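You operate a simulated robot arm through the tools that you are given. There is no shell and no other tool.

Carry out the task below with a simulated robot arm. There is one attempt and no reset: what you move stays moved.

## Task
Shut both open lids, set the chiller dial to 4 and switch its light on.
Fine: then wait till the gauge's pointer is in the blue.

It is judged by the outcome, as a careful person would: the job done as asked, and still so three seconds after it is handed in. It fails if anything else is knocked over, pushed out of place, dropped, spilled or broken. Lids that push on must go on centred and level and be pressed home; caps that screw on are set level and turned clockwise until they are tight.

## Robot
A 6-joint arm with a two-finger gripper, fixed in place. Base frame: the origin is at the foot of the arm, x ahead of it, y to its left, z up. Lengths are in m, angles in degrees, forces in N, time in s.
Its first joint turns from -166.0 to 166.0 degrees. Payload 3.43 kg.
The tool frame sits at the grasp point between the pads (the TCP): z along the fingers, y along the line on which they close. The tips reach 0.02 m beyond it. Largest opening 0.19 m; the body of the gripper starts 0.248 m behind the TCP.
Orientation is told as [roll, pitch, yaw] about the base's x, y, z axes, in that order, counted from this pose: with the fingers straight down and closing along the base's y, the tool's x points along the base's -x, its y along +y and its z along -z.

## Interface
- The arm moves only by the tool drive_tool. Its argument "deltas" is text: rows parted by semicolons, each of 6 numbers parted by spaces: the shift along the tool's x, y, z in m, then the turn, a rotation vector about the tool's x, y, z in rad. In form: x y z rx ry rz; .... A call has 1 to 20 rows; each row is the pose to reach, as a shift and turn from the pose commanded when the call began, along the tool's axes at that moment. "jaw" is the finger opening in m, from 0 to 0.19, set as the call begins (left out, the last holds). Each row takes 0.2 s and may step no farther than 0.05 m and 8.6 degrees from the row before; otherwise, or with a gripper value out of range, the whole call is refused. Where a pose cannot be reached the arm comes as near as it can. A force on the tool above 40 N (or 10 N above the force at the start of the call, whichever is more), or a blocked arm, ends the call early, and 0.2 s more pass. The fingers move at their own pace (about 0.153 m/s each) and stop on an object; they squeeze with about 26 N. The grip force told is the motor's: it shows also when the fingers shut on nothing. Time passes only in rows, and 0.2 s behind the last, so rows that repeat a pose let the fingers close. It gives the time, the measured TCP pose, the force on the tool (base axes), the opening and the grip force at its end, in the units of the frame above (readings bear some noise), with the torque about the TCP (base axes, N m) and any sound that the robot's microphone picked up.
- Cameras (640 x 400 px; columns grow to the right, rows downward): "scene" is fixed at [0.2217, -0.6504, 1.3637]; the picture's right is [0.48, -0.87, 0.00], its down [-0.57, -0.32, -0.75] and it looks along [0.66, 0.37, -0.66] (base axes); focal length 226 px, centre (320, 200). "wrist" rides on the gripper at [0.07, -0.008, -0.288] in the tool frame; the picture's right is [0.12, 0.99, 0.00], its down [-0.96, 0.12, -0.25] and it looks along [-0.25, 0.03, 0.97] (tool axes); focal length 261 px, centre (320, 200). There is no depth. A picture from a camera that has moved, and an enlarged one, comes with that camera's place and axes in the base frame and with its lens.
- camera(camera): a new picture of that camera. No time passes.
- move_column(by): slides the trunk up (or, below 0, down) by that many m; the arm rides with it, the base frame stays. It gives what a move gives, with no picture.
- zoom(camera, box): a new picture of the part [left, top, right, bottom] of that camera's present view, enlarged. No time passes.
- finish_job(): hands the job in; it is judged then, once.

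Nothing tells you positions but the pictures and the camera data. Unless the task says otherwise, let go and move clear before handing in.

The tools are called after "Emit:" as a command line: name --argument value ..., lists and objects as JSON in quotes. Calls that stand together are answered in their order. drive_tool: Moves the arm, as the interface text tells. Its arguments: {"type":"object","properties":{"deltas":{"type":"string"},"jaw":{"type":"number"}},"required":["deltas"]} The other tools are called the same way: move_column (by) slides the trunk up or down; camera (camera) takes a picture; zoom (camera, box) takes an enlarged picture of a part of a camera's view; finish_job () hands the job in.

At the start:

```text
time_s: 0.0
ee_pos: [0.4409, -0.549, 1.2176]
ee_rot: [-0.1, 0.0, 0.0]
wrist_force: [-0.1, 0.1, 0.0]
wrist_torque: [-0.01, 0.02, 0.03]
finger_gap: 0.1899
finger_force: 0.1
trunk travel left (down, up): [-0.25, 0.19]
```

scene: 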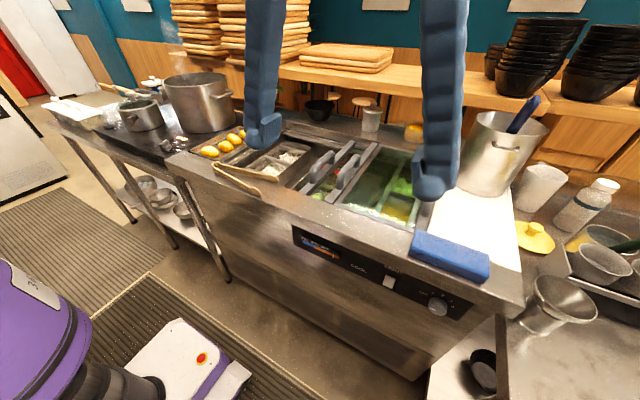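
wrist: 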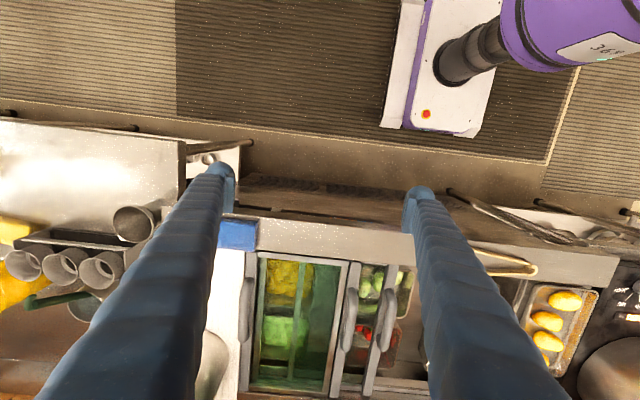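

I see a refrigerated prep counter with clear sliding or hinged lids, and a front panel with a display, a switch and a dial. I'll take closer looks before I move anything.

Emit:
zoom --camera "scene" --box '[180, 100, 440, 262]'

Emit:
zoom --camera "scene" --box '[280, 210, 520, 360]'

Emit:
zoom --camera "wrist" --box '[200, 200, 480, 400]'

```text
2.46 times, centred on (310, 181) of scene
camera zoom: at [0.2217, -0.6504, 1.3637], right [0.48, -0.87, 0.0], down [-0.57, -0.32, -0.75], along [0.66, 0.37, -0.66], focal length 557 px, centre (345, 247)
```

zoom: 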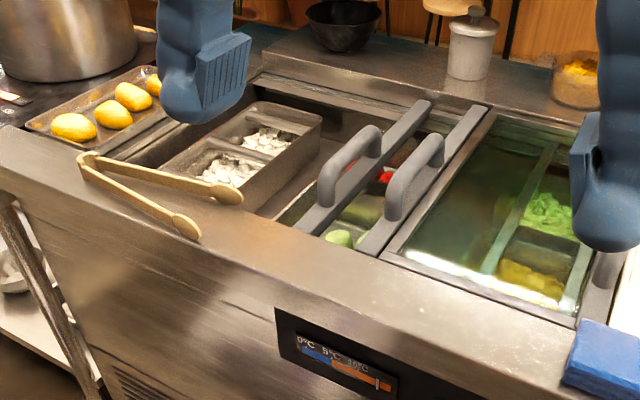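

```text
2.67 times, centred on (400, 285) of scene
camera zoom: at [0.2217, -0.6504, 1.3637], right [0.48, -0.87, 0.0], down [-0.57, -0.32, -0.75], along [0.66, 0.37, -0.66], focal length 604 px, centre (107, -27)
```

zoom: 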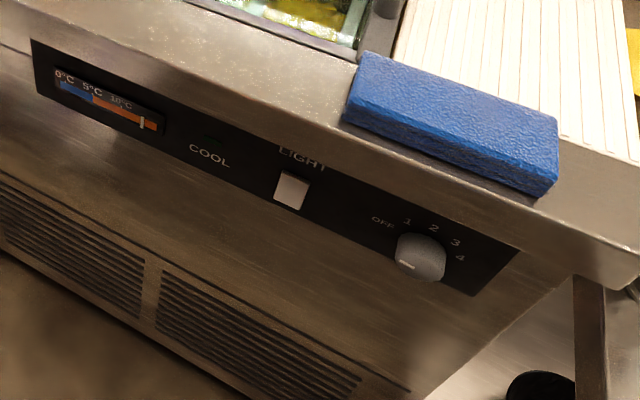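

```text
2.00 times, centred on (340, 300) of wrist
camera zoom: at [0.3694, -0.556, 1.5053], right [-0.12, 0.99, 0.0], down [0.96, 0.12, 0.25], along [0.25, 0.03, -0.97], focal length 521 px, centre (280, 0)
```

zoom: 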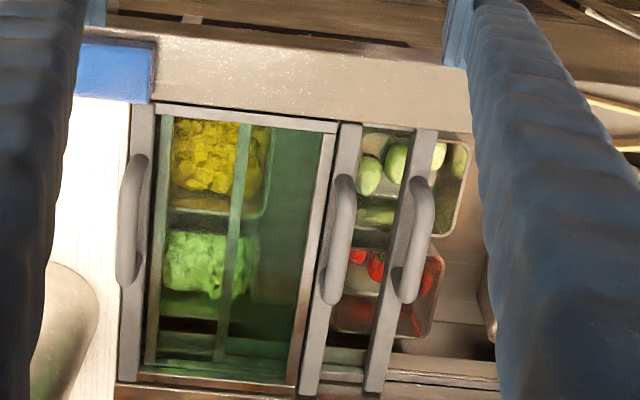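

The robot's trunk is at the origin and the counter front is at about x≈0.6, with its top at z≈0.9. I'll move over the lids at a safe height for a better look.

Emit:
drive_tool --deltas "-0.036 0.02 0 0 0 0; -0.072 0.04 0 0 0 0; -0.108 0.06 0 0 0 0; -0.144 0.08 0 0 0 0; -0.18 0.1 0 0 0 0"

Emit:
camera --camera "wrist"

Emit:
camera --camera "scene"

```text
time_s: 1.2
ee_pos: [0.621, -0.4476, 1.2165]
ee_rot: [-0.1, 0.1, 0.0]
wrist_force: [-0.3, -0.2, 0.2]
wrist_torque: [-0.03, 0.1, 0.01]
finger_gap: 0.1899
finger_force: 0.1
trunk travel left (down, up): [-0.25, 0.19]
```

```text
taken
camera wrist: at [0.5504, -0.4549, 1.5052], right [-0.12, 0.99, 0.0], down [0.96, 0.12, 0.25], along [0.24, 0.03, -0.97], focal length 261 px, centre (320, 200)
```

wrist: 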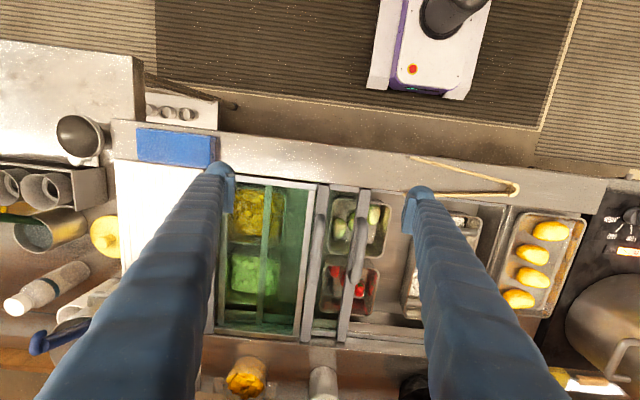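

```text
taken
```

scene: 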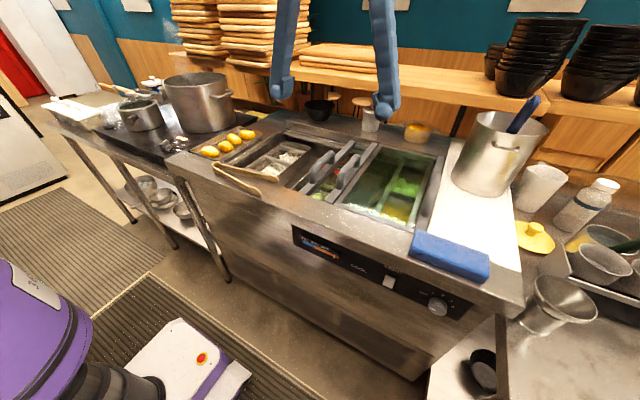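

From here the whole cold well is in view, between the cutting board and the tray of yellow items. I'll zoom in to see how the lids are arranged.

Emit:
zoom --camera "wrist" --box '[200, 160, 440, 360]'

Emit:
zoom --camera "wrist" --box '[300, 170, 420, 270]'

Emit:
zoom --camera "scene" --box '[220, 120, 460, 240]'

Emit:
zoom --camera "scene" --box '[280, 120, 440, 230]'

```text
2.00 times, centred on (320, 260) of wrist
camera zoom: at [0.5504, -0.4549, 1.5052], right [-0.12, 0.99, 0.0], down [0.96, 0.12, 0.25], along [0.24, 0.03, -0.97], focal length 521 px, centre (320, 80)
```

zoom: 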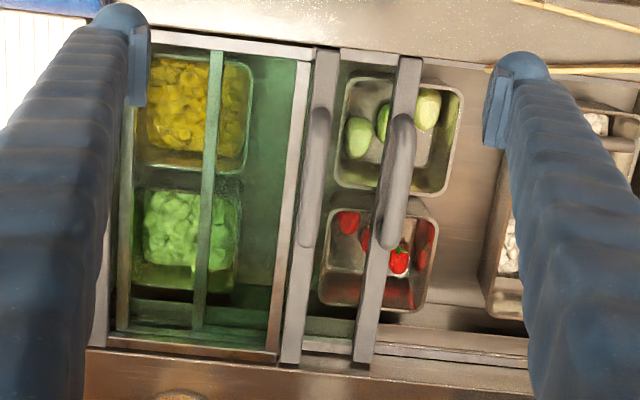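

```text
4.00 times, centred on (360, 220) of wrist
camera zoom: at [0.5504, -0.4549, 1.5052], right [-0.12, 0.99, 0.0], down [0.96, 0.12, 0.25], along [0.24, 0.03, -0.97], focal length 1043 px, centre (160, 120)
```

zoom: 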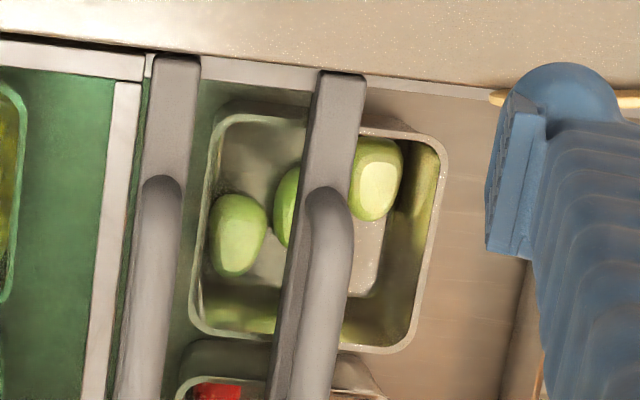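

```text
2.67 times, centred on (340, 180) of scene
camera zoom: at [0.2217, -0.6504, 1.3637], right [0.48, -0.87, 0.0], down [-0.57, -0.32, -0.75], along [0.66, 0.37, -0.66], focal length 604 px, centre (267, 253)
```

zoom: 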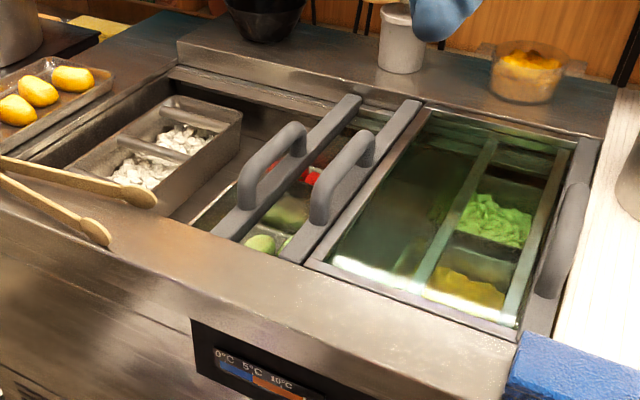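

```text
3.64 times, centred on (360, 175) of scene
camera zoom: at [0.2217, -0.6504, 1.3637], right [0.48, -0.87, 0.0], down [-0.57, -0.32, -0.75], along [0.66, 0.37, -0.66], focal length 824 px, centre (174, 291)
```

zoom: 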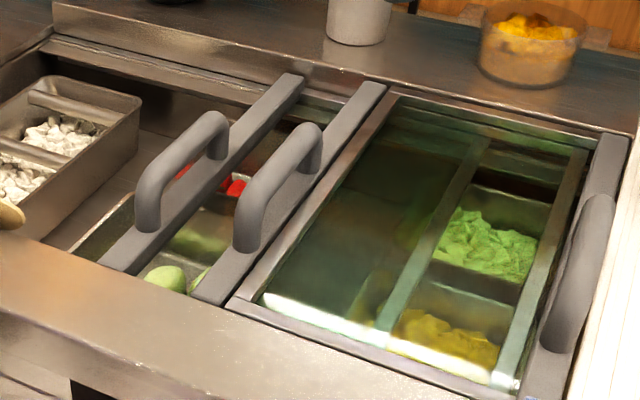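

The well appears to be three lids wide: the right lid is closed, and the two middle bars belong to lids pushed back to the right. I'll move left to check the left end of the well, the mushroom pan and the tongs.

Emit:
drive_tool --deltas "0 0.045 0 0 0 0; 0 0.09 0 0 0 0; 0 0.135 0 0 0 0; 0 0.18 0 0 0 0; 0 0.2 0 0 0 0"

Emit:
camera --camera "wrist"

Emit:
zoom --camera "wrist" --box '[200, 160, 440, 340]'

Emit:
zoom --camera "scene" --box '[190, 120, 350, 230]'

```text
time_s: 2.4
ee_pos: [0.6209, -0.2464, 1.2184]
ee_rot: [0.0, 0.0, 0.0]
wrist_force: [0.0, 0.0, 0.2]
wrist_torque: [-0.09, 0.04, 0.02]
finger_gap: 0.1902
finger_force: 0.1
trunk travel left (down, up): [-0.25, 0.19]
```

```text
taken
camera wrist: at [0.55, -0.2547, 1.5056], right [-0.12, 0.99, 0.0], down [0.96, 0.12, 0.25], along [0.25, 0.03, -0.97], focal length 261 px, centre (320, 200)
```

wrist: 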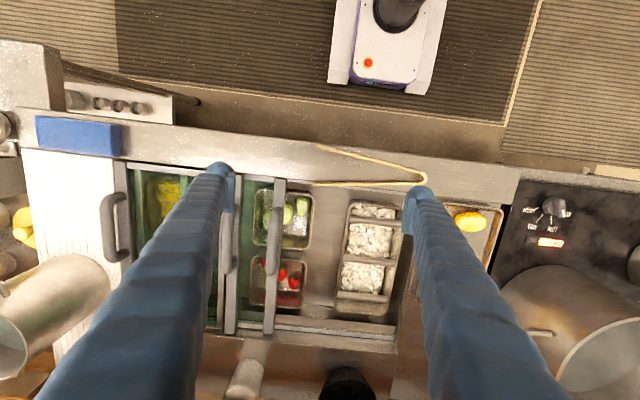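

```text
2.22 times, centred on (320, 250) of wrist
camera zoom: at [0.55, -0.2547, 1.5056], right [-0.12, 0.99, 0.0], down [0.96, 0.12, 0.25], along [0.25, 0.03, -0.97], focal length 579 px, centre (320, 89)
```

zoom: 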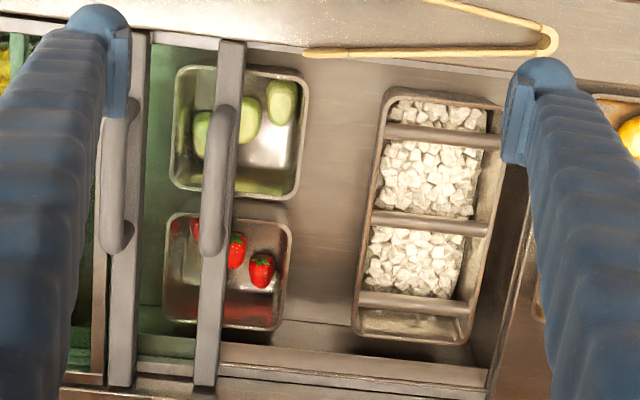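

```text
3.64 times, centred on (270, 175) of scene
camera zoom: at [0.2217, -0.6504, 1.3637], right [0.48, -0.87, 0.0], down [-0.57, -0.32, -0.75], along [0.66, 0.37, -0.66], focal length 824 px, centre (502, 291)
```

zoom: 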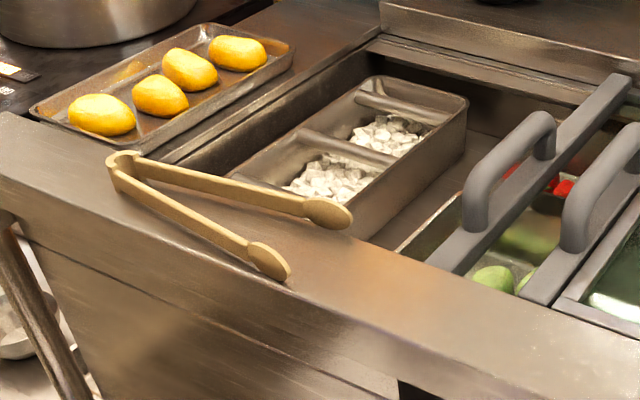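

The lid bars sit in recessed rails at about z 0.90, below the rim, so they should pass under the overhanging tongs. The left-most open lid's handle is at about (0.80, -0.33, 0.95), so I'll hover over it and check.

Emit:
drive_tool --deltas "-0.036 -0.017 0.022 0 0 0; -0.072 -0.034 0.044 0 0 0; -0.108 -0.051 0.066 0 0 0; -0.144 -0.068 0.088 0 0 0; -0.179 -0.085 0.11 0 0 0" --jaw 0.08

Emit:
camera --camera "wrist"

Emit:
zoom --camera "scene" --box '[240, 80, 440, 240]'

```text
time_s: 3.6
ee_pos: [0.8016, -0.3336, 1.1049]
ee_rot: [0.0, 0.1, 0.0]
wrist_force: [0.0, 0.6, -0.2]
wrist_torque: [0.07, 0.09, 0.0]
finger_gap: 0.0802
finger_force: 0.0
trunk travel left (down, up): [-0.25, 0.19]
```

```text
taken
camera wrist: at [0.7309, -0.3416, 1.393], right [-0.12, 0.99, 0.0], down [0.96, 0.12, 0.25], along [0.24, 0.03, -0.97], focal length 261 px, centre (320, 200)
```

wrist: 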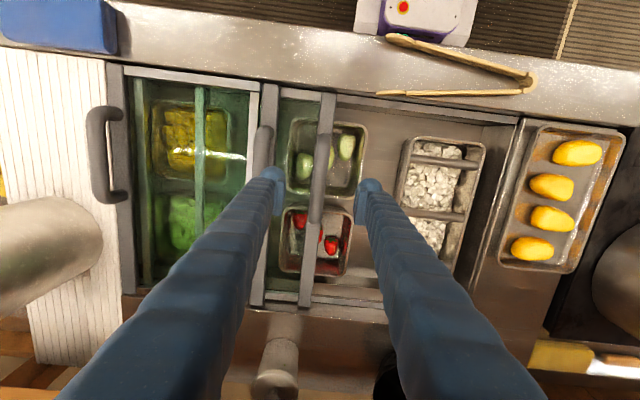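

```text
2.50 times, centred on (340, 160) of scene
camera zoom: at [0.2217, -0.6504, 1.3637], right [0.48, -0.87, 0.0], down [-0.57, -0.32, -0.75], along [0.66, 0.37, -0.66], focal length 566 px, centre (270, 300)
```

zoom: 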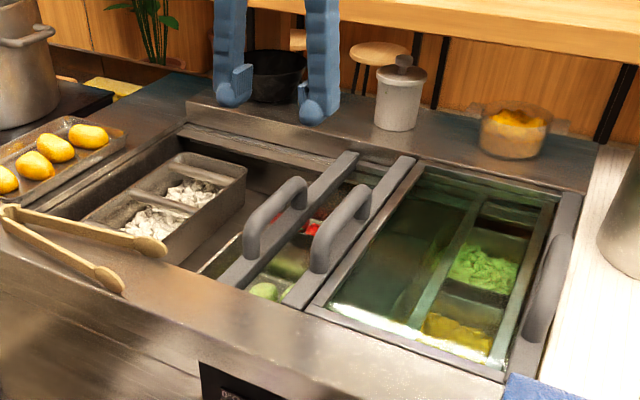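

The fingers straddle the handle of the left-most open lid. I'll go down in stages.

Emit:
drive_tool --deltas "0 0.002 0.04 0 0 0; 0 0.002 0.08 0 0 0; 0 0.002 0.12 0 0 0"

Emit:
camera --camera "wrist"

Emit:
zoom --camera "scene" --box '[260, 110, 420, 230]'

```text
time_s: 4.4
ee_pos: [0.8002, -0.33, 0.9854]
ee_rot: [0.0, 0.1, 0.0]
wrist_force: [0.1, 0.8, -0.2]
wrist_torque: [-0.02, 0.06, 0.01]
finger_gap: 0.0801
finger_force: 0.0
trunk travel left (down, up): [-0.25, 0.19]
```

```text
taken
camera wrist: at [0.73, -0.3378, 1.274], right [-0.12, 0.99, 0.0], down [0.96, 0.12, 0.25], along [0.24, 0.03, -0.97], focal length 261 px, centre (320, 200)
```

wrist: 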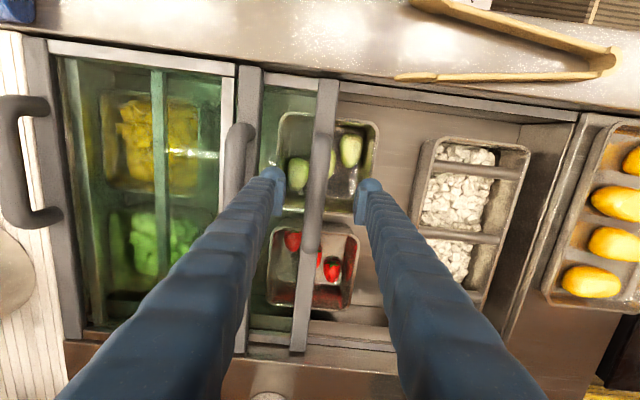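

```text
3.33 times, centred on (340, 170) of scene
camera zoom: at [0.2217, -0.6504, 1.3637], right [0.48, -0.87, 0.0], down [-0.57, -0.32, -0.75], along [0.66, 0.37, -0.66], focal length 755 px, centre (253, 300)
```

zoom: 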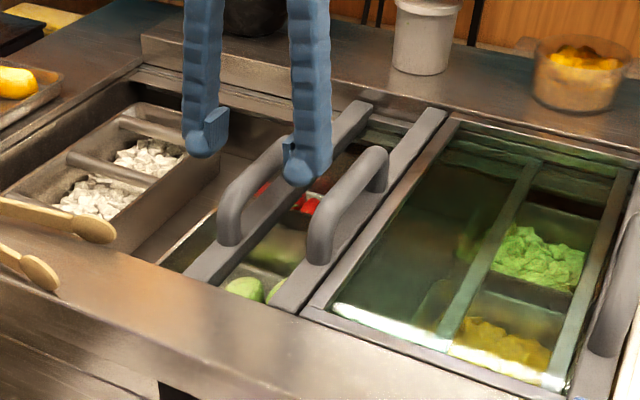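

The fingers are on both sides of the handle with clear gaps. I'll go down 4 cm so the handle lies between the pads.

Emit:
drive_tool --deltas "0 0 0.015 0 0 0; 0 0 0.03 0 0 0; 0 0 0.042 0 0 0"

Emit:
zoom --camera "scene" --box '[280, 120, 400, 210]'

Emit:
camera --camera "wrist"

```text
time_s: 5.2
ee_pos: [0.7984, -0.3302, 0.9447]
ee_rot: [0.1, 0.0, -0.1]
wrist_force: [-0.2, 0.3, -0.4]
wrist_torque: [0.02, 0.04, -0.01]
finger_gap: 0.0801
finger_force: 0.2
trunk travel left (down, up): [-0.25, 0.19]
```

```text
4.44 times, centred on (340, 165) of scene
camera zoom: at [0.2217, -0.6504, 1.3637], right [0.48, -0.87, 0.0], down [-0.57, -0.32, -0.75], along [0.66, 0.37, -0.66], focal length 1006 px, centre (231, 356)
```

zoom: 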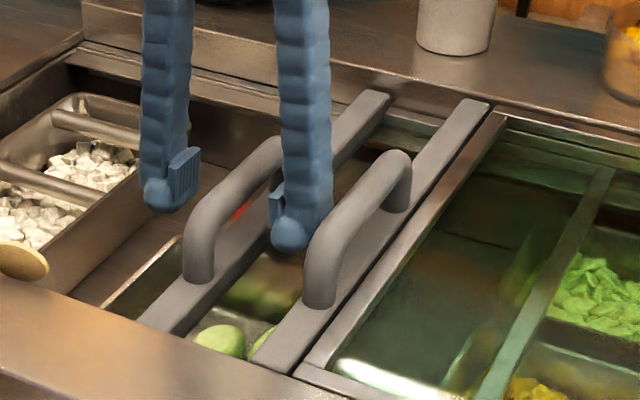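

```text
taken
camera wrist: at [0.7287, -0.3387, 1.233], right [-0.12, 0.99, 0.0], down [0.96, 0.12, 0.25], along [0.24, 0.03, -0.97], focal length 261 px, centre (320, 200)
```

wrist: 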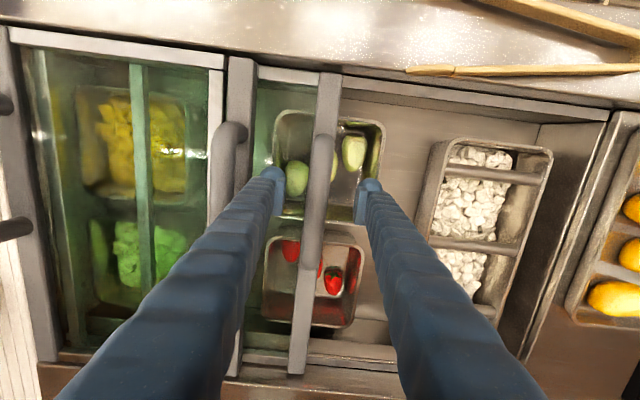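

The handle is between the pads. I'll close to a loose cage around it and push left in small steps.

Emit:
drive_tool --deltas "0 0 0 0 0 0; 0 0.01 0 0 0 0; 0 0.02 0 0 0 0; 0 0.035 0 0 0 0; 0 0.05 0 0 0 0; 0 0.06 0 0 0 0" --jaw 0.045

Emit:
camera --camera "wrist"

Emit:
zoom --camera "scene" --box '[220, 110, 400, 230]'

```text
time_s: 6.6
ee_pos: [0.7979, -0.2707, 0.9449]
ee_rot: [0.0, 0.1, 0.0]
wrist_force: [0.9, -2.9, 1.4]
wrist_torque: [0.01, 0.03, 0.05]
finger_gap: 0.047
finger_force: 1.6
trunk travel left (down, up): [-0.25, 0.19]
```

```text
taken
camera wrist: at [0.7286, -0.2785, 1.2332], right [-0.12, 0.99, 0.0], down [0.96, 0.12, 0.25], along [0.24, 0.03, -0.97], focal length 261 px, centre (320, 200)
```

wrist: 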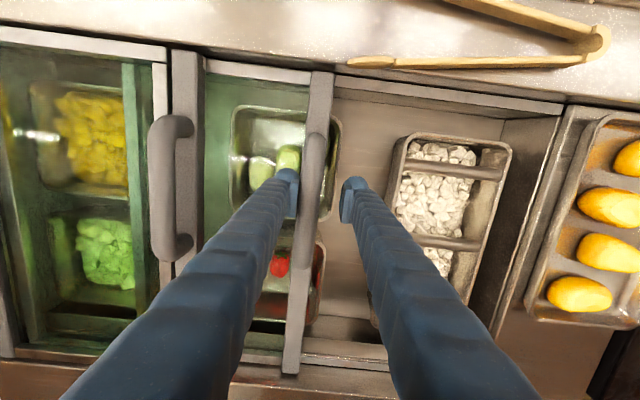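

```text
3.33 times, centred on (310, 170) of scene
camera zoom: at [0.2217, -0.6504, 1.3637], right [0.48, -0.87, 0.0], down [-0.57, -0.32, -0.75], along [0.66, 0.37, -0.66], focal length 755 px, centre (353, 300)
```

zoom: 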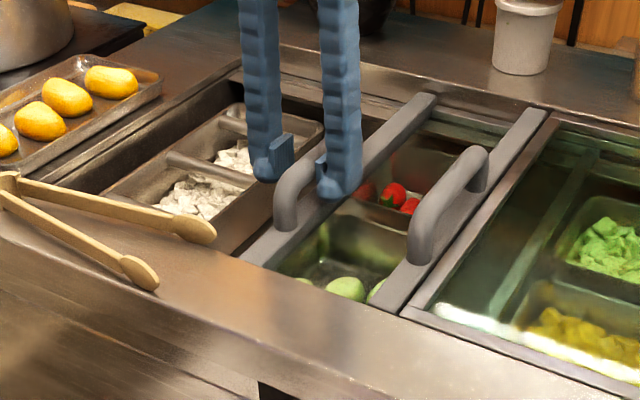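

The lid slides freely at about 3 N and nothing else has moved. I'll continue slowly and watch the tongs tip that the bar has to pass under.

Emit:
drive_tool --deltas "0 0.01 0 0 0 0; 0 0.02 0 0 0 0; 0 0.03 0 0 0 0; 0 0.04 0 0 0 0"

Emit:
zoom --camera "wrist" --box '[260, 20, 460, 145]'

Emit:
zoom --camera "scene" --box '[220, 140, 340, 220]'

```text
time_s: 7.6
ee_pos: [0.7973, -0.2309, 0.9447]
ee_rot: [0.0, 0.1, 0.0]
wrist_force: [1.5, -3.1, 0.5]
wrist_torque: [0.04, 0.04, 0.02]
finger_gap: 0.0468
finger_force: 1.6
trunk travel left (down, up): [-0.25, 0.19]
```

```text
3.20 times, centred on (360, 82) of wrist
camera zoom: at [0.728, -0.2387, 1.2331], right [-0.12, 0.99, 0.0], down [0.96, 0.12, 0.25], along [0.24, 0.03, -0.97], focal length 834 px, centre (192, 576)
```

zoom: 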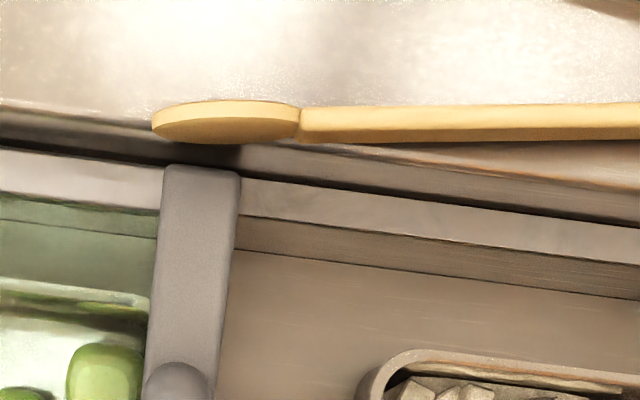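

```text
5.00 times, centred on (280, 180) of scene
camera zoom: at [0.2217, -0.6504, 1.3637], right [0.48, -0.87, 0.0], down [-0.57, -0.32, -0.75], along [0.66, 0.37, -0.66], focal length 1132 px, centre (520, 300)
```

zoom: 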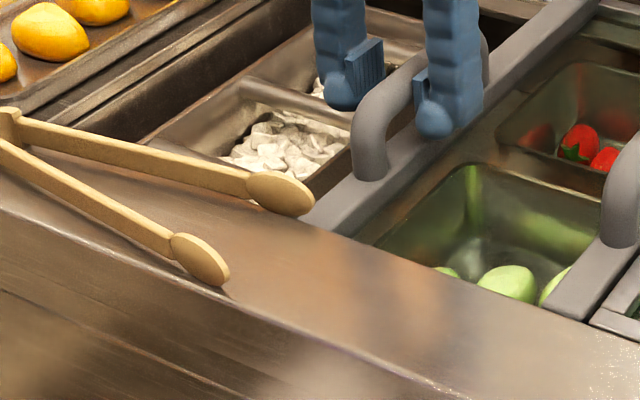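

The bar clears the tongs. I'll keep sliding left part way with this cage, stopping well short of the fruit tray.

Emit:
drive_tool --deltas "0 0.015 0 0 0 0; 0 0.03 0 0 0 0; 0 0.045 0 0 0 0; 0 0.06 0 0 0 0; 0 0.075 0 0 0 0; 0 0.09 0 0 0 0; 0 0.105 0 0 0 0; 0 0.12 0 0 0 0"

Emit:
camera --camera "wrist"

Emit:
zoom --camera "scene" --box '[190, 110, 370, 230]'

```text
time_s: 9.4
ee_pos: [0.8, -0.1104, 0.9443]
ee_rot: [0.0, 0.1, 0.0]
wrist_force: [0.4, -1.6, 0.7]
wrist_torque: [-0.01, 0.03, -0.05]
finger_gap: 0.046
finger_force: 0.5
trunk travel left (down, up): [-0.25, 0.19]
```

```text
taken
camera wrist: at [0.729, -0.1182, 1.2328], right [-0.12, 0.99, 0.0], down [0.96, 0.12, 0.25], along [0.24, 0.03, -0.97], focal length 261 px, centre (320, 200)
```

wrist: 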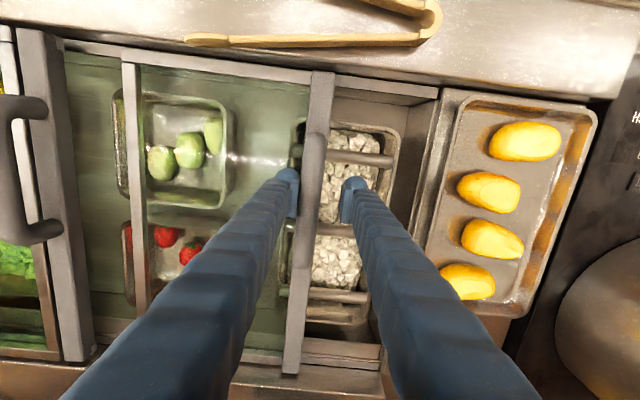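

```text
3.33 times, centred on (280, 170) of scene
camera zoom: at [0.2217, -0.6504, 1.3637], right [0.48, -0.87, 0.0], down [-0.57, -0.32, -0.75], along [0.66, 0.37, -0.66], focal length 755 px, centre (453, 300)
```

zoom: 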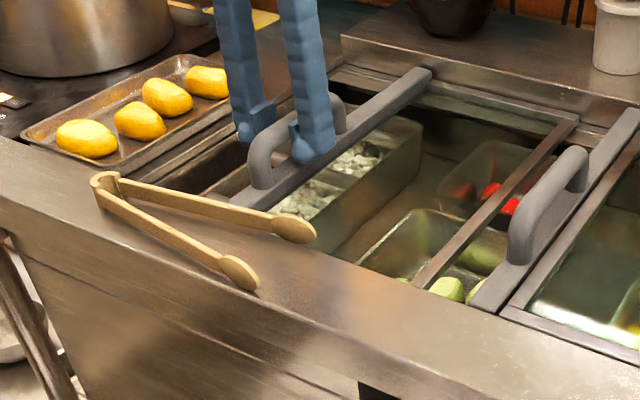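

The lid is about 12 cm short of the left end. The left finger would reach the fruit tray, so I'll lift off and finish by pushing from the right side with closed fingers.

Emit:
drive_tool --deltas "0 -0.008 0 0 0 0; 0 -0.008 -0.035 0 0 0; 0 -0.008 -0.07 0 0 0"

Emit:
drive_tool --deltas "0 -0.025 0 0 0 0; 0 -0.05 0 0 0 0; 0 -0.05 0 0 0 0" --jaw 0.0

Emit:
camera --camera "wrist"

Emit:
zoom --camera "scene" --box '[220, 90, 370, 200]'

```text
time_s: 10.2
ee_pos: [0.7995, -0.1195, 1.0149]
ee_rot: [0.0, 0.0, 0.0]
wrist_force: [0.5, 0.2, 0.4]
wrist_torque: [-0.02, -0.05, -0.02]
finger_gap: 0.0451
finger_force: 0.1
trunk travel left (down, up): [-0.25, 0.19]
```

```text
time_s: 11.0
ee_pos: [0.7995, -0.1685, 1.0161]
ee_rot: [0.0, 0.0, -0.1]
wrist_force: [-0.5, -0.5, -1.0]
wrist_torque: [0.02, 0.0, -0.03]
finger_gap: 0.0
finger_force: 26.0
trunk travel left (down, up): [-0.25, 0.19]
```

```text
taken
camera wrist: at [0.7292, -0.1769, 1.3035], right [-0.12, 0.99, 0.0], down [0.96, 0.12, 0.25], along [0.24, 0.03, -0.97], focal length 261 px, centre (320, 200)
```

wrist: 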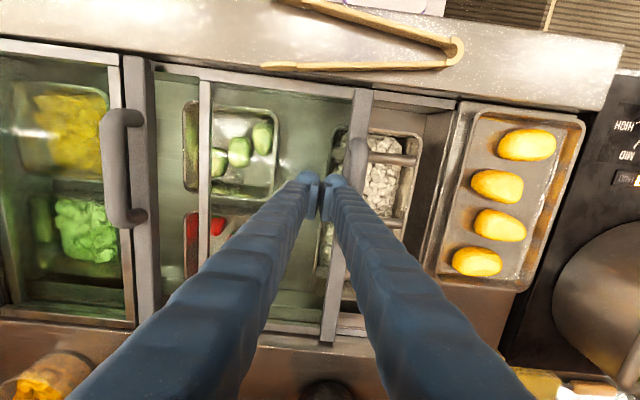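

```text
3.64 times, centred on (295, 145) of scene
camera zoom: at [0.2217, -0.6504, 1.3637], right [0.48, -0.87, 0.0], down [-0.57, -0.32, -0.75], along [0.66, 0.37, -0.66], focal length 824 px, centre (411, 400)
```

zoom: 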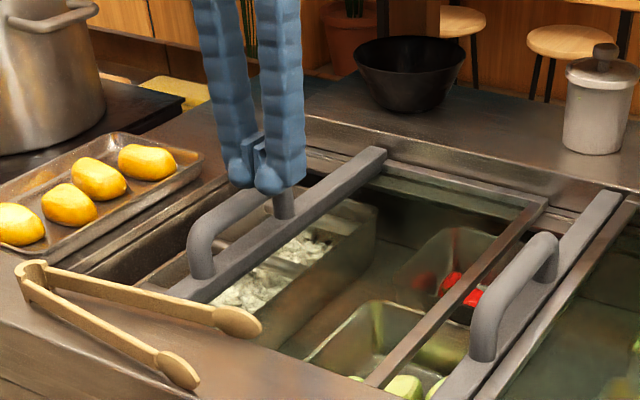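

The handle is just left of the closed fingers. I'll shift right a little for clearance, go down beside it, and push it left.

Emit:
drive_tool --deltas "0 -0.012 0 0 0 0; 0 -0.012 0.035 0 0 0; 0 -0.012 0.07 0 0 0"

Emit:
drive_tool --deltas "0 0.015 0 0 0 0; 0 0.03 0 0 0 0; 0 0.045 0 0 0 0; 0 0.06 0 0 0 0; 0 0.075 0 0 0 0; 0 0.09 0 0 0 0; 0 0.1 0 0 0 0; 0 0.11 0 0 0 0; 0 0.12 0 0 0 0"

Emit:
camera --camera "wrist"

Emit:
zoom --camera "scene" --box '[200, 90, 350, 200]'

```text
time_s: 11.8
ee_pos: [0.7998, -0.1807, 0.9445]
ee_rot: [0.0, 0.1, 0.0]
wrist_force: [-0.7, 0.0, -0.3]
wrist_torque: [-0.04, 0.03, 0.04]
finger_gap: 0.0002
finger_force: 26.0
trunk travel left (down, up): [-0.25, 0.19]
```

```text
time_s: 13.8
ee_pos: [0.7997, -0.0617, 0.9452]
ee_rot: [-0.1, -0.1, 0.0]
wrist_force: [-0.2, -0.9, 0.9]
wrist_torque: [-0.01, -0.05, 0.04]
finger_gap: 0.0001
finger_force: 25.9
trunk travel left (down, up): [-0.25, 0.19]
```

```text
taken
camera wrist: at [0.7288, -0.0689, 1.2331], right [-0.12, 0.99, 0.0], down [0.96, 0.12, 0.25], along [0.25, 0.03, -0.97], focal length 261 px, centre (320, 200)
```

wrist: 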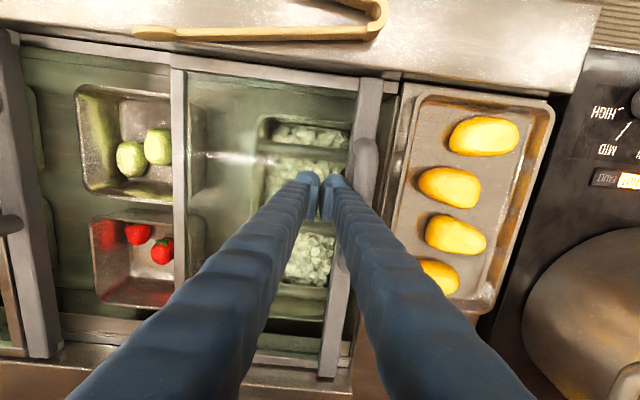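

```text
3.64 times, centred on (275, 145) of scene
camera zoom: at [0.2217, -0.6504, 1.3637], right [0.48, -0.87, 0.0], down [-0.57, -0.32, -0.75], along [0.66, 0.37, -0.66], focal length 824 px, centre (484, 400)
```

zoom: 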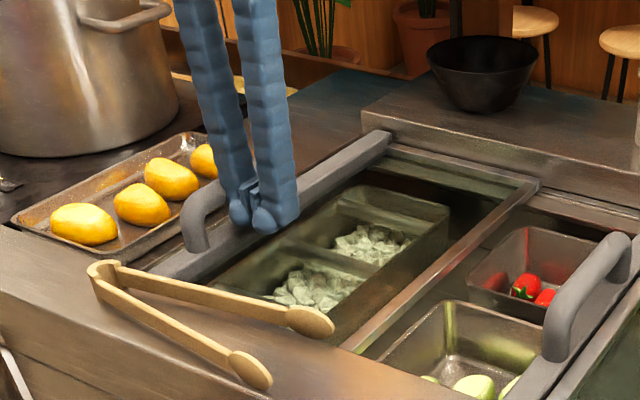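

The lid is nearly at the left end. I'll zoom in on the gap between the bar, the well's end wall and the tray before pushing the last bit.

Emit:
zoom --camera "wrist" --box '[320, 50, 480, 150]'

Emit:
zoom --camera "scene" --box '[210, 110, 310, 180]'

```text
4.00 times, centred on (400, 100) of wrist
camera zoom: at [0.7288, -0.0689, 1.2331], right [-0.12, 0.99, 0.0], down [0.96, 0.12, 0.25], along [0.25, 0.03, -0.97], focal length 1043 px, centre (0, 600)
```

zoom: 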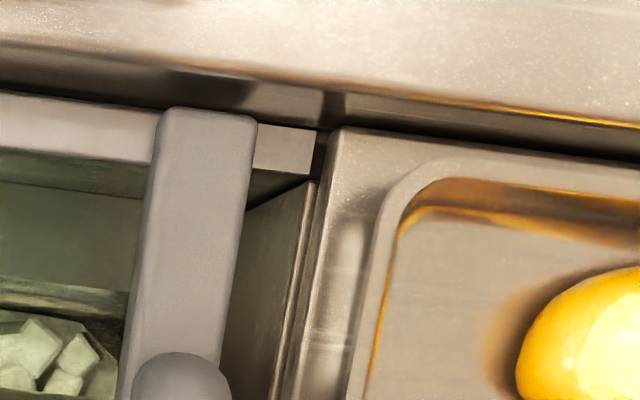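

```text
5.71 times, centred on (260, 145) of scene
camera zoom: at [0.2217, -0.6504, 1.3637], right [0.48, -0.87, 0.0], down [-0.57, -0.32, -0.75], along [0.66, 0.37, -0.66], focal length 1294 px, centre (663, 514)
```

zoom: 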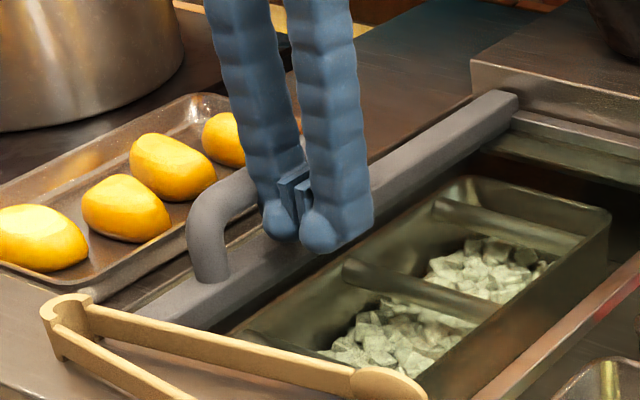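

About 2 cm of rail remains before the end stop, and nothing is in the way. I'll push in small steps until it seats.

Emit:
drive_tool --deltas "0 0.005 0 0 0 0; 0 0.01 0 0 0 0; 0 0.014 0 0 0 0; 0 0.017 0 0 0 0; 0 0.019 0 0 0 0; 0 0.021 0 0 0 0; 0 0.023 0 0 0 0"

Emit:
zoom --camera "wrist" --box '[320, 50, 480, 150]'

```text
time_s: 15.4
ee_pos: [0.7984, -0.0387, 0.9451]
ee_rot: [0.0, 0.1, -0.1]
wrist_force: [0.1, -5.8, -0.4]
wrist_torque: [0.06, -0.01, 0.02]
finger_gap: 0.0
finger_force: 25.5
trunk travel left (down, up): [-0.25, 0.19]
```

```text
4.00 times, centred on (400, 100) of wrist
camera zoom: at [0.7286, -0.046, 1.233], right [-0.12, 0.99, 0.0], down [0.96, 0.12, 0.25], along [0.24, 0.03, -0.97], focal length 1043 px, centre (0, 600)
```

zoom: 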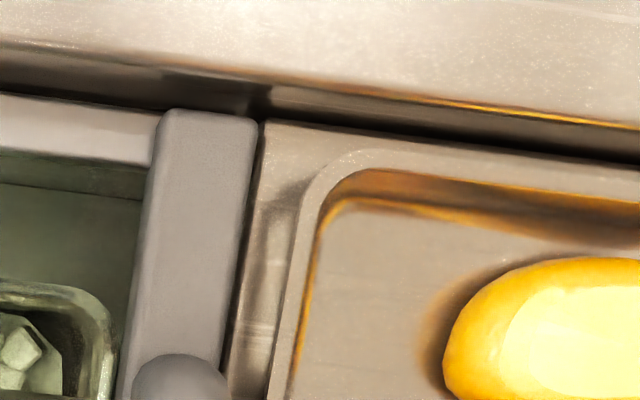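

The bar is now against the end of the well. I'll press a few more millimetres to confirm it's at the stop.

Emit:
drive_tool --deltas "0 0.002 0 0 0 0; 0 0.004 0 0 0 0; 0 0.006 0 0 0 0"

Emit:
zoom --camera "wrist" --box '[320, 50, 480, 150]'

```text
time_s: 16.2
ee_pos: [0.799, -0.0381, 0.9452]
ee_rot: [-0.2, 0.1, 0.0]
wrist_force: [-0.9, -10.7, -2.4]
wrist_torque: [0.11, 0.0, 0.04]
finger_gap: 0.0
finger_force: 26.3
trunk travel left (down, up): [-0.25, 0.19]
stopped in row 3: the force on the tool passed its limit at 42 N (the readings are from after the stop); the commanded pose is now the measured one
```

```text
4.00 times, centred on (400, 100) of wrist
camera zoom: at [0.7286, -0.0451, 1.2335], right [-0.12, 0.99, 0.0], down [0.96, 0.12, 0.25], along [0.24, 0.03, -0.97], focal length 1043 px, centre (0, 600)
```

zoom: 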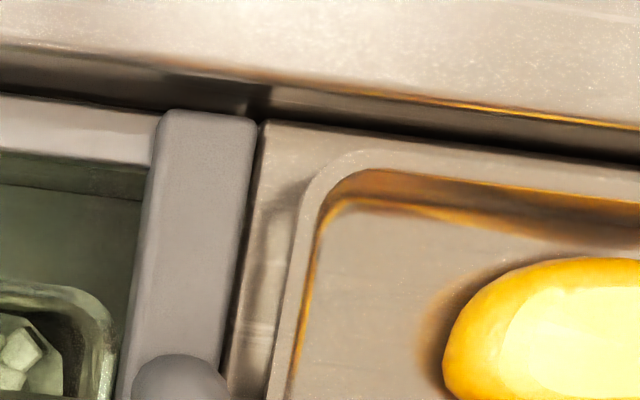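

The left lid is at its stop. I'll back off, lift, and look at how the middle lid should sit between its neighbours.

Emit:
drive_tool --deltas "0 -0.012 0 0 0 0; 0 -0.012 -0.04 0 0 0; 0 -0.012 -0.08 0 0 0; 0 -0.055 -0.1 0 0 0; 0 -0.1 -0.12 0 0 0; 0 -0.145 -0.14 0 0 0; 0 -0.19 -0.16 0 0 0; 0 -0.235 -0.16 0 0 0; 0 -0.28 -0.16 0 0 0" --jaw 0.19

Emit:
camera --camera "wrist"

Emit:
zoom --camera "scene" --box '[190, 100, 450, 250]'

```text
time_s: 16.6
ee_pos: [0.7987, -0.059, 0.9441]
ee_rot: [-0.6, 0.2, -0.2]
wrist_force: [1.1, -59.2, -11.5]
wrist_torque: [0.12, 0.05, 0.04]
finger_gap: 0.0445
finger_force: 0.1
trunk travel left (down, up): [-0.25, 0.19]
stopped in row 1: the force on the tool passed its limit at 47 N (the readings are from after the stop); the commanded pose is now the measured one
```

```text
taken
camera wrist: at [0.7288, -0.0638, 1.2327], right [-0.12, 0.99, -0.01], down [0.96, 0.12, 0.24], along [0.24, 0.02, -0.97], focal length 261 px, centre (320, 200)
```

wrist: 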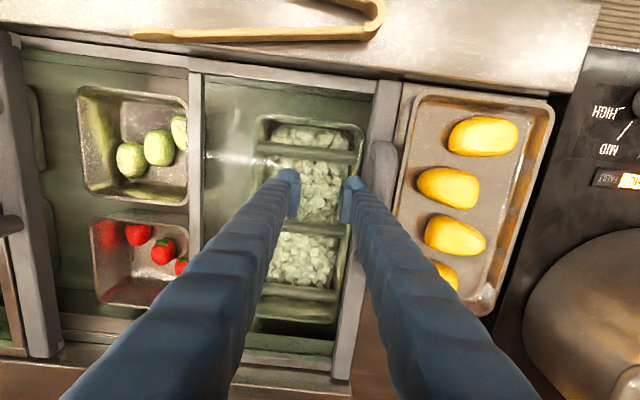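

```text
2.46 times, centred on (320, 175) of scene
camera zoom: at [0.2217, -0.6504, 1.3637], right [0.48, -0.87, 0.0], down [-0.57, -0.32, -0.75], along [0.66, 0.37, -0.66], focal length 557 px, centre (320, 262)
```

zoom: 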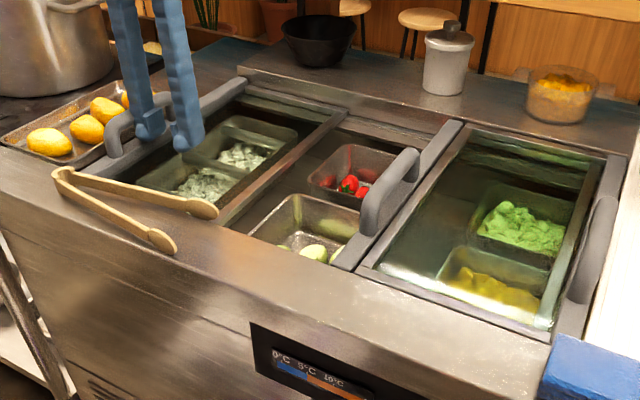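

I opened the jaws too early and they pressed against the handle. I'll close them a little, back straight off to the right, then lift.

Emit:
drive_tool --deltas "0 -0.01 0 0 0 0; 0 -0.02 0 0 0 0; 0 -0.02 0 0 0 0" --jaw 0.03

Emit:
drive_tool --deltas "0 0 -0.04 0 0 0; 0 0 -0.08 0 0 0; 0 -0.045 -0.1 0 0 0; 0 -0.09 -0.12 0 0 0; 0 -0.135 -0.14 0 0 0; 0 -0.18 -0.16 0 0 0; 0 -0.225 -0.16 0 0 0; 0 -0.26 -0.16 0 0 0"

Emit:
camera --camera "wrist"

Emit:
zoom --camera "scene" --box '[190, 100, 450, 250]'

```text
time_s: 17.4
ee_pos: [0.7992, -0.0677, 0.9464]
ee_rot: [-0.5, 0.1, 0.0]
wrist_force: [0.3, 0.6, -0.1]
wrist_torque: [-0.05, 0.0, 0.0]
finger_gap: 0.0302
finger_force: 0.0
trunk travel left (down, up): [-0.25, 0.19]
```

```text
time_s: 19.2
ee_pos: [0.7995, -0.3275, 1.1069]
ee_rot: [-0.4, 0.1, 0.0]
wrist_force: [-0.7, -0.1, -0.2]
wrist_torque: [0.04, 0.0, 0.0]
finger_gap: 0.0299
finger_force: 0.0
trunk travel left (down, up): [-0.25, 0.19]
```

```text
taken
camera wrist: at [0.7299, -0.3335, 1.3948], right [-0.12, 0.99, -0.01], down [0.96, 0.12, 0.24], along [0.24, 0.02, -0.97], focal length 261 px, centre (320, 200)
```

wrist: 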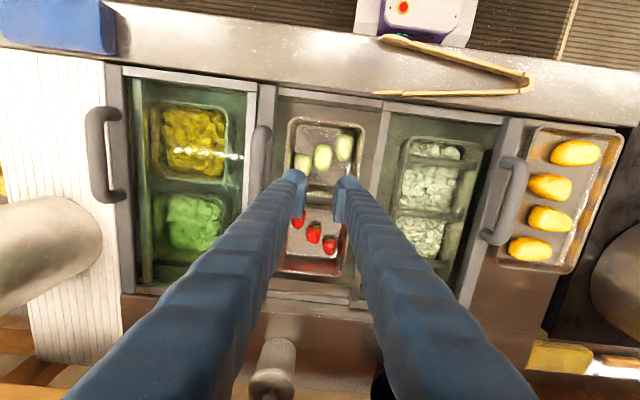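

```text
2.46 times, centred on (320, 175) of scene
camera zoom: at [0.2217, -0.6504, 1.3637], right [0.48, -0.87, 0.0], down [-0.57, -0.32, -0.75], along [0.66, 0.37, -0.66], focal length 557 px, centre (320, 262)
```

zoom: 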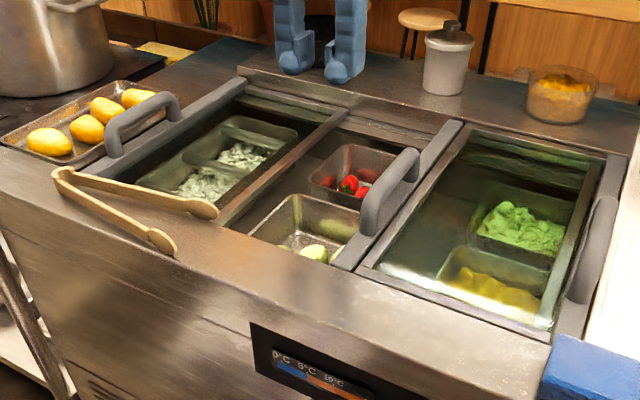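

The left lid is fully closed. The middle lid's bar is at y≈-0.43 and needs to slide about 20 cm left, to meet the left lid's right-hand frame at y≈-0.235. I'll position closed fingers just right of its handle.

Emit:
drive_tool --deltas "0 -0.04 0 -0.007 0 0; 0 -0.08 0 -0.007 0 0; 0 -0.12 0 -0.007 0 0; 0 -0.145 0.03 -0.007 0 0; 0 -0.145 0.07 -0.007 0 0; 0 -0.145 0.1 -0.007 0 0" --jaw 0.0

Emit:
camera --camera "wrist"

Emit:
zoom --camera "scene" --box '[290, 100, 440, 210]'

```text
time_s: 20.6
ee_pos: [0.7973, -0.4733, 1.0097]
ee_rot: [0.0, 0.1, 0.1]
wrist_force: [-0.4, 0.4, -0.9]
wrist_torque: [-0.05, 0.04, 0.01]
finger_gap: 0.0
finger_force: 26.5
trunk travel left (down, up): [-0.25, 0.19]
```

```text
taken
camera wrist: at [0.728, -0.4816, 1.2972], right [-0.12, 0.99, 0.0], down [0.96, 0.12, 0.25], along [0.24, 0.03, -0.97], focal length 261 px, centre (320, 200)
```

wrist: 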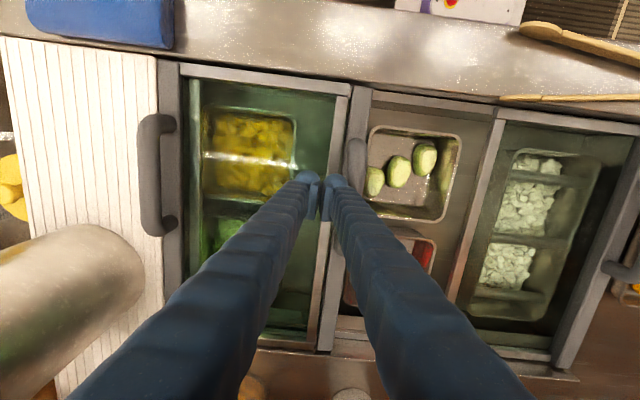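

```text
3.64 times, centred on (365, 155) of scene
camera zoom: at [0.2217, -0.6504, 1.3637], right [0.48, -0.87, 0.0], down [-0.57, -0.32, -0.75], along [0.66, 0.37, -0.66], focal length 824 px, centre (156, 364)
```

zoom: 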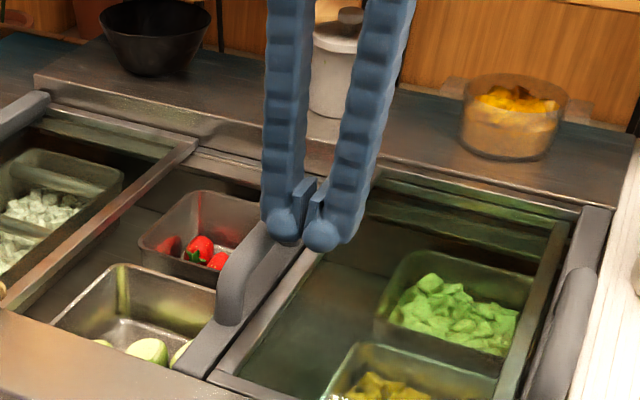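

The handle is about 1 cm left of the fingers. I'll shift right 1 cm more, go down, and push the lid left.

Emit:
drive_tool --deltas "0 -0.01 0 0 0 0; 0 -0.01 0.035 0 0 0; 0 -0.01 0.064 0 0 0"

Emit:
drive_tool --deltas "0 0.015 0 0 0 0; 0 0.03 0 0 0 0; 0 0.045 0 0 0 0; 0 0.06 0 0 0 0; 0 0.075 0 0 0 0; 0 0.09 0 0 0 0; 0 0.105 0 0 0 0; 0 0.12 0 0 0 0; 0 0.135 0 0 0 0; 0 0.15 0 0 0 0; 0 0.165 0 0 0 0"

Emit:
camera --camera "wrist"

Emit:
zoom --camera "scene" --box '[220, 100, 420, 230]'

```text
time_s: 21.4
ee_pos: [0.7987, -0.4841, 0.9446]
ee_rot: [0.1, 0.1, 0.0]
wrist_force: [-0.3, -0.3, 0.3]
wrist_torque: [-0.04, -0.04, 0.04]
finger_gap: 0.0002
finger_force: 26.2
trunk travel left (down, up): [-0.25, 0.19]
```

```text
time_s: 23.8
ee_pos: [0.7985, -0.317, 0.9433]
ee_rot: [0.1, 0.1, 0.0]
wrist_force: [-0.6, 0.2, 0.6]
wrist_torque: [-0.02, 0.01, -0.03]
finger_gap: 0.0
finger_force: 25.9
trunk travel left (down, up): [-0.25, 0.19]
```

```text
taken
camera wrist: at [0.729, -0.3252, 1.2326], right [-0.12, 0.99, 0.0], down [0.96, 0.11, 0.25], along [0.24, 0.03, -0.97], focal length 261 px, centre (320, 200)
```

wrist: 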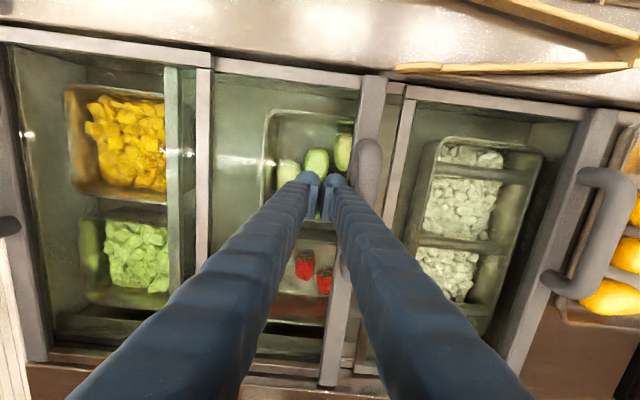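

```text
3.08 times, centred on (320, 165) of scene
camera zoom: at [0.2217, -0.6504, 1.3637], right [0.48, -0.87, 0.0], down [-0.57, -0.32, -0.75], along [0.66, 0.37, -0.66], focal length 697 px, centre (320, 308)
```

zoom: 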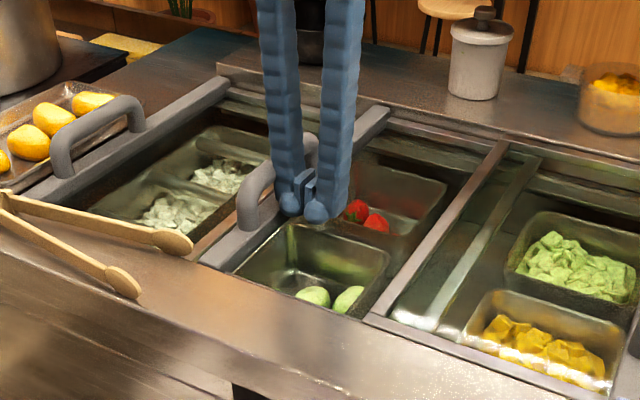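

The middle lid's bar is within a few centimetres of the left lid's frame. I'll continue in smaller steps.

Emit:
drive_tool --deltas "0 0.008 0 0 0 0; 0 0.014 0 0 0 0; 0 0.02 0 0 0 0; 0 0.024 0 0 0 0; 0 0.027 0 0 0 0"

Emit:
camera --camera "wrist"

Emit:
zoom --camera "wrist" --box '[320, 60, 480, 160]'

Emit:
zoom --camera "wrist" --box '[120, 50, 280, 150]'

```text
time_s: 25.0
ee_pos: [0.7989, -0.292, 0.9457]
ee_rot: [0.0, 0.1, 0.1]
wrist_force: [2.3, -4.9, -0.9]
wrist_torque: [0.09, 0.04, -0.09]
finger_gap: 0.0
finger_force: 26.0
trunk travel left (down, up): [-0.25, 0.19]
```

```text
taken
camera wrist: at [0.7287, -0.2991, 1.2333], right [-0.12, 0.99, 0.0], down [0.96, 0.12, 0.25], along [0.24, 0.03, -0.97], focal length 261 px, centre (320, 200)
```

wrist: 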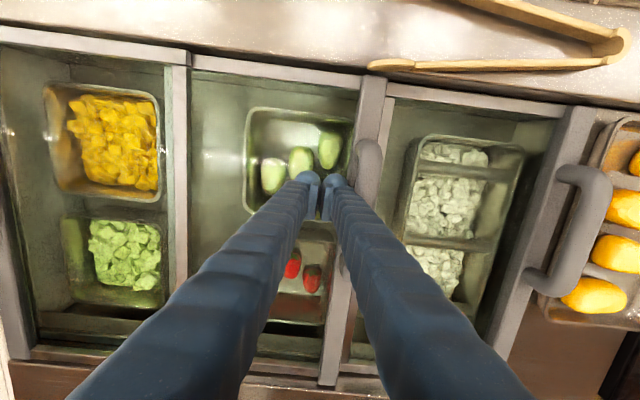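

```text
4.00 times, centred on (400, 110) of wrist
camera zoom: at [0.7287, -0.2991, 1.2333], right [-0.12, 0.99, 0.0], down [0.96, 0.12, 0.25], along [0.24, 0.03, -0.97], focal length 1043 px, centre (0, 560)
```

zoom: 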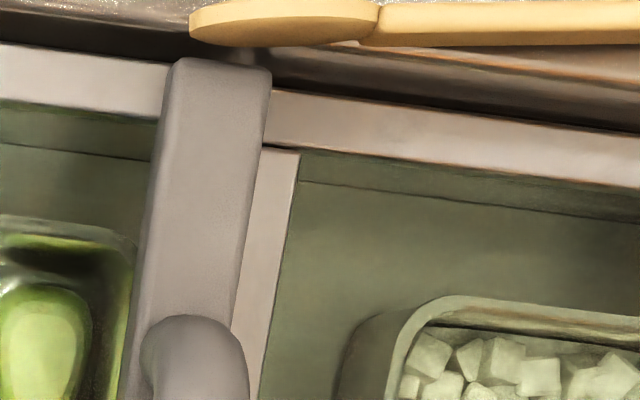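

```text
4.00 times, centred on (200, 100) of wrist
camera zoom: at [0.7287, -0.2991, 1.2333], right [-0.12, 0.99, 0.0], down [0.96, 0.12, 0.25], along [0.24, 0.03, -0.97], focal length 1043 px, centre (800, 600)
```

zoom: 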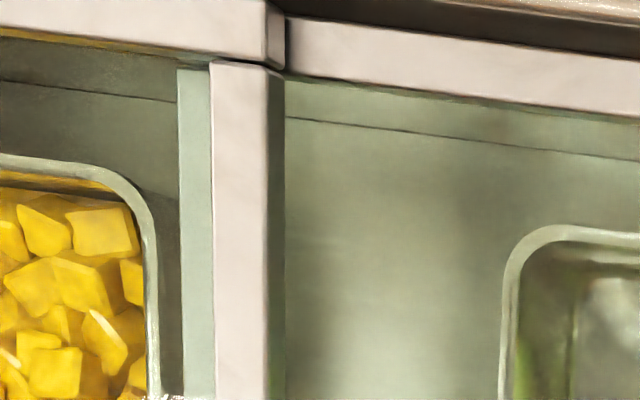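

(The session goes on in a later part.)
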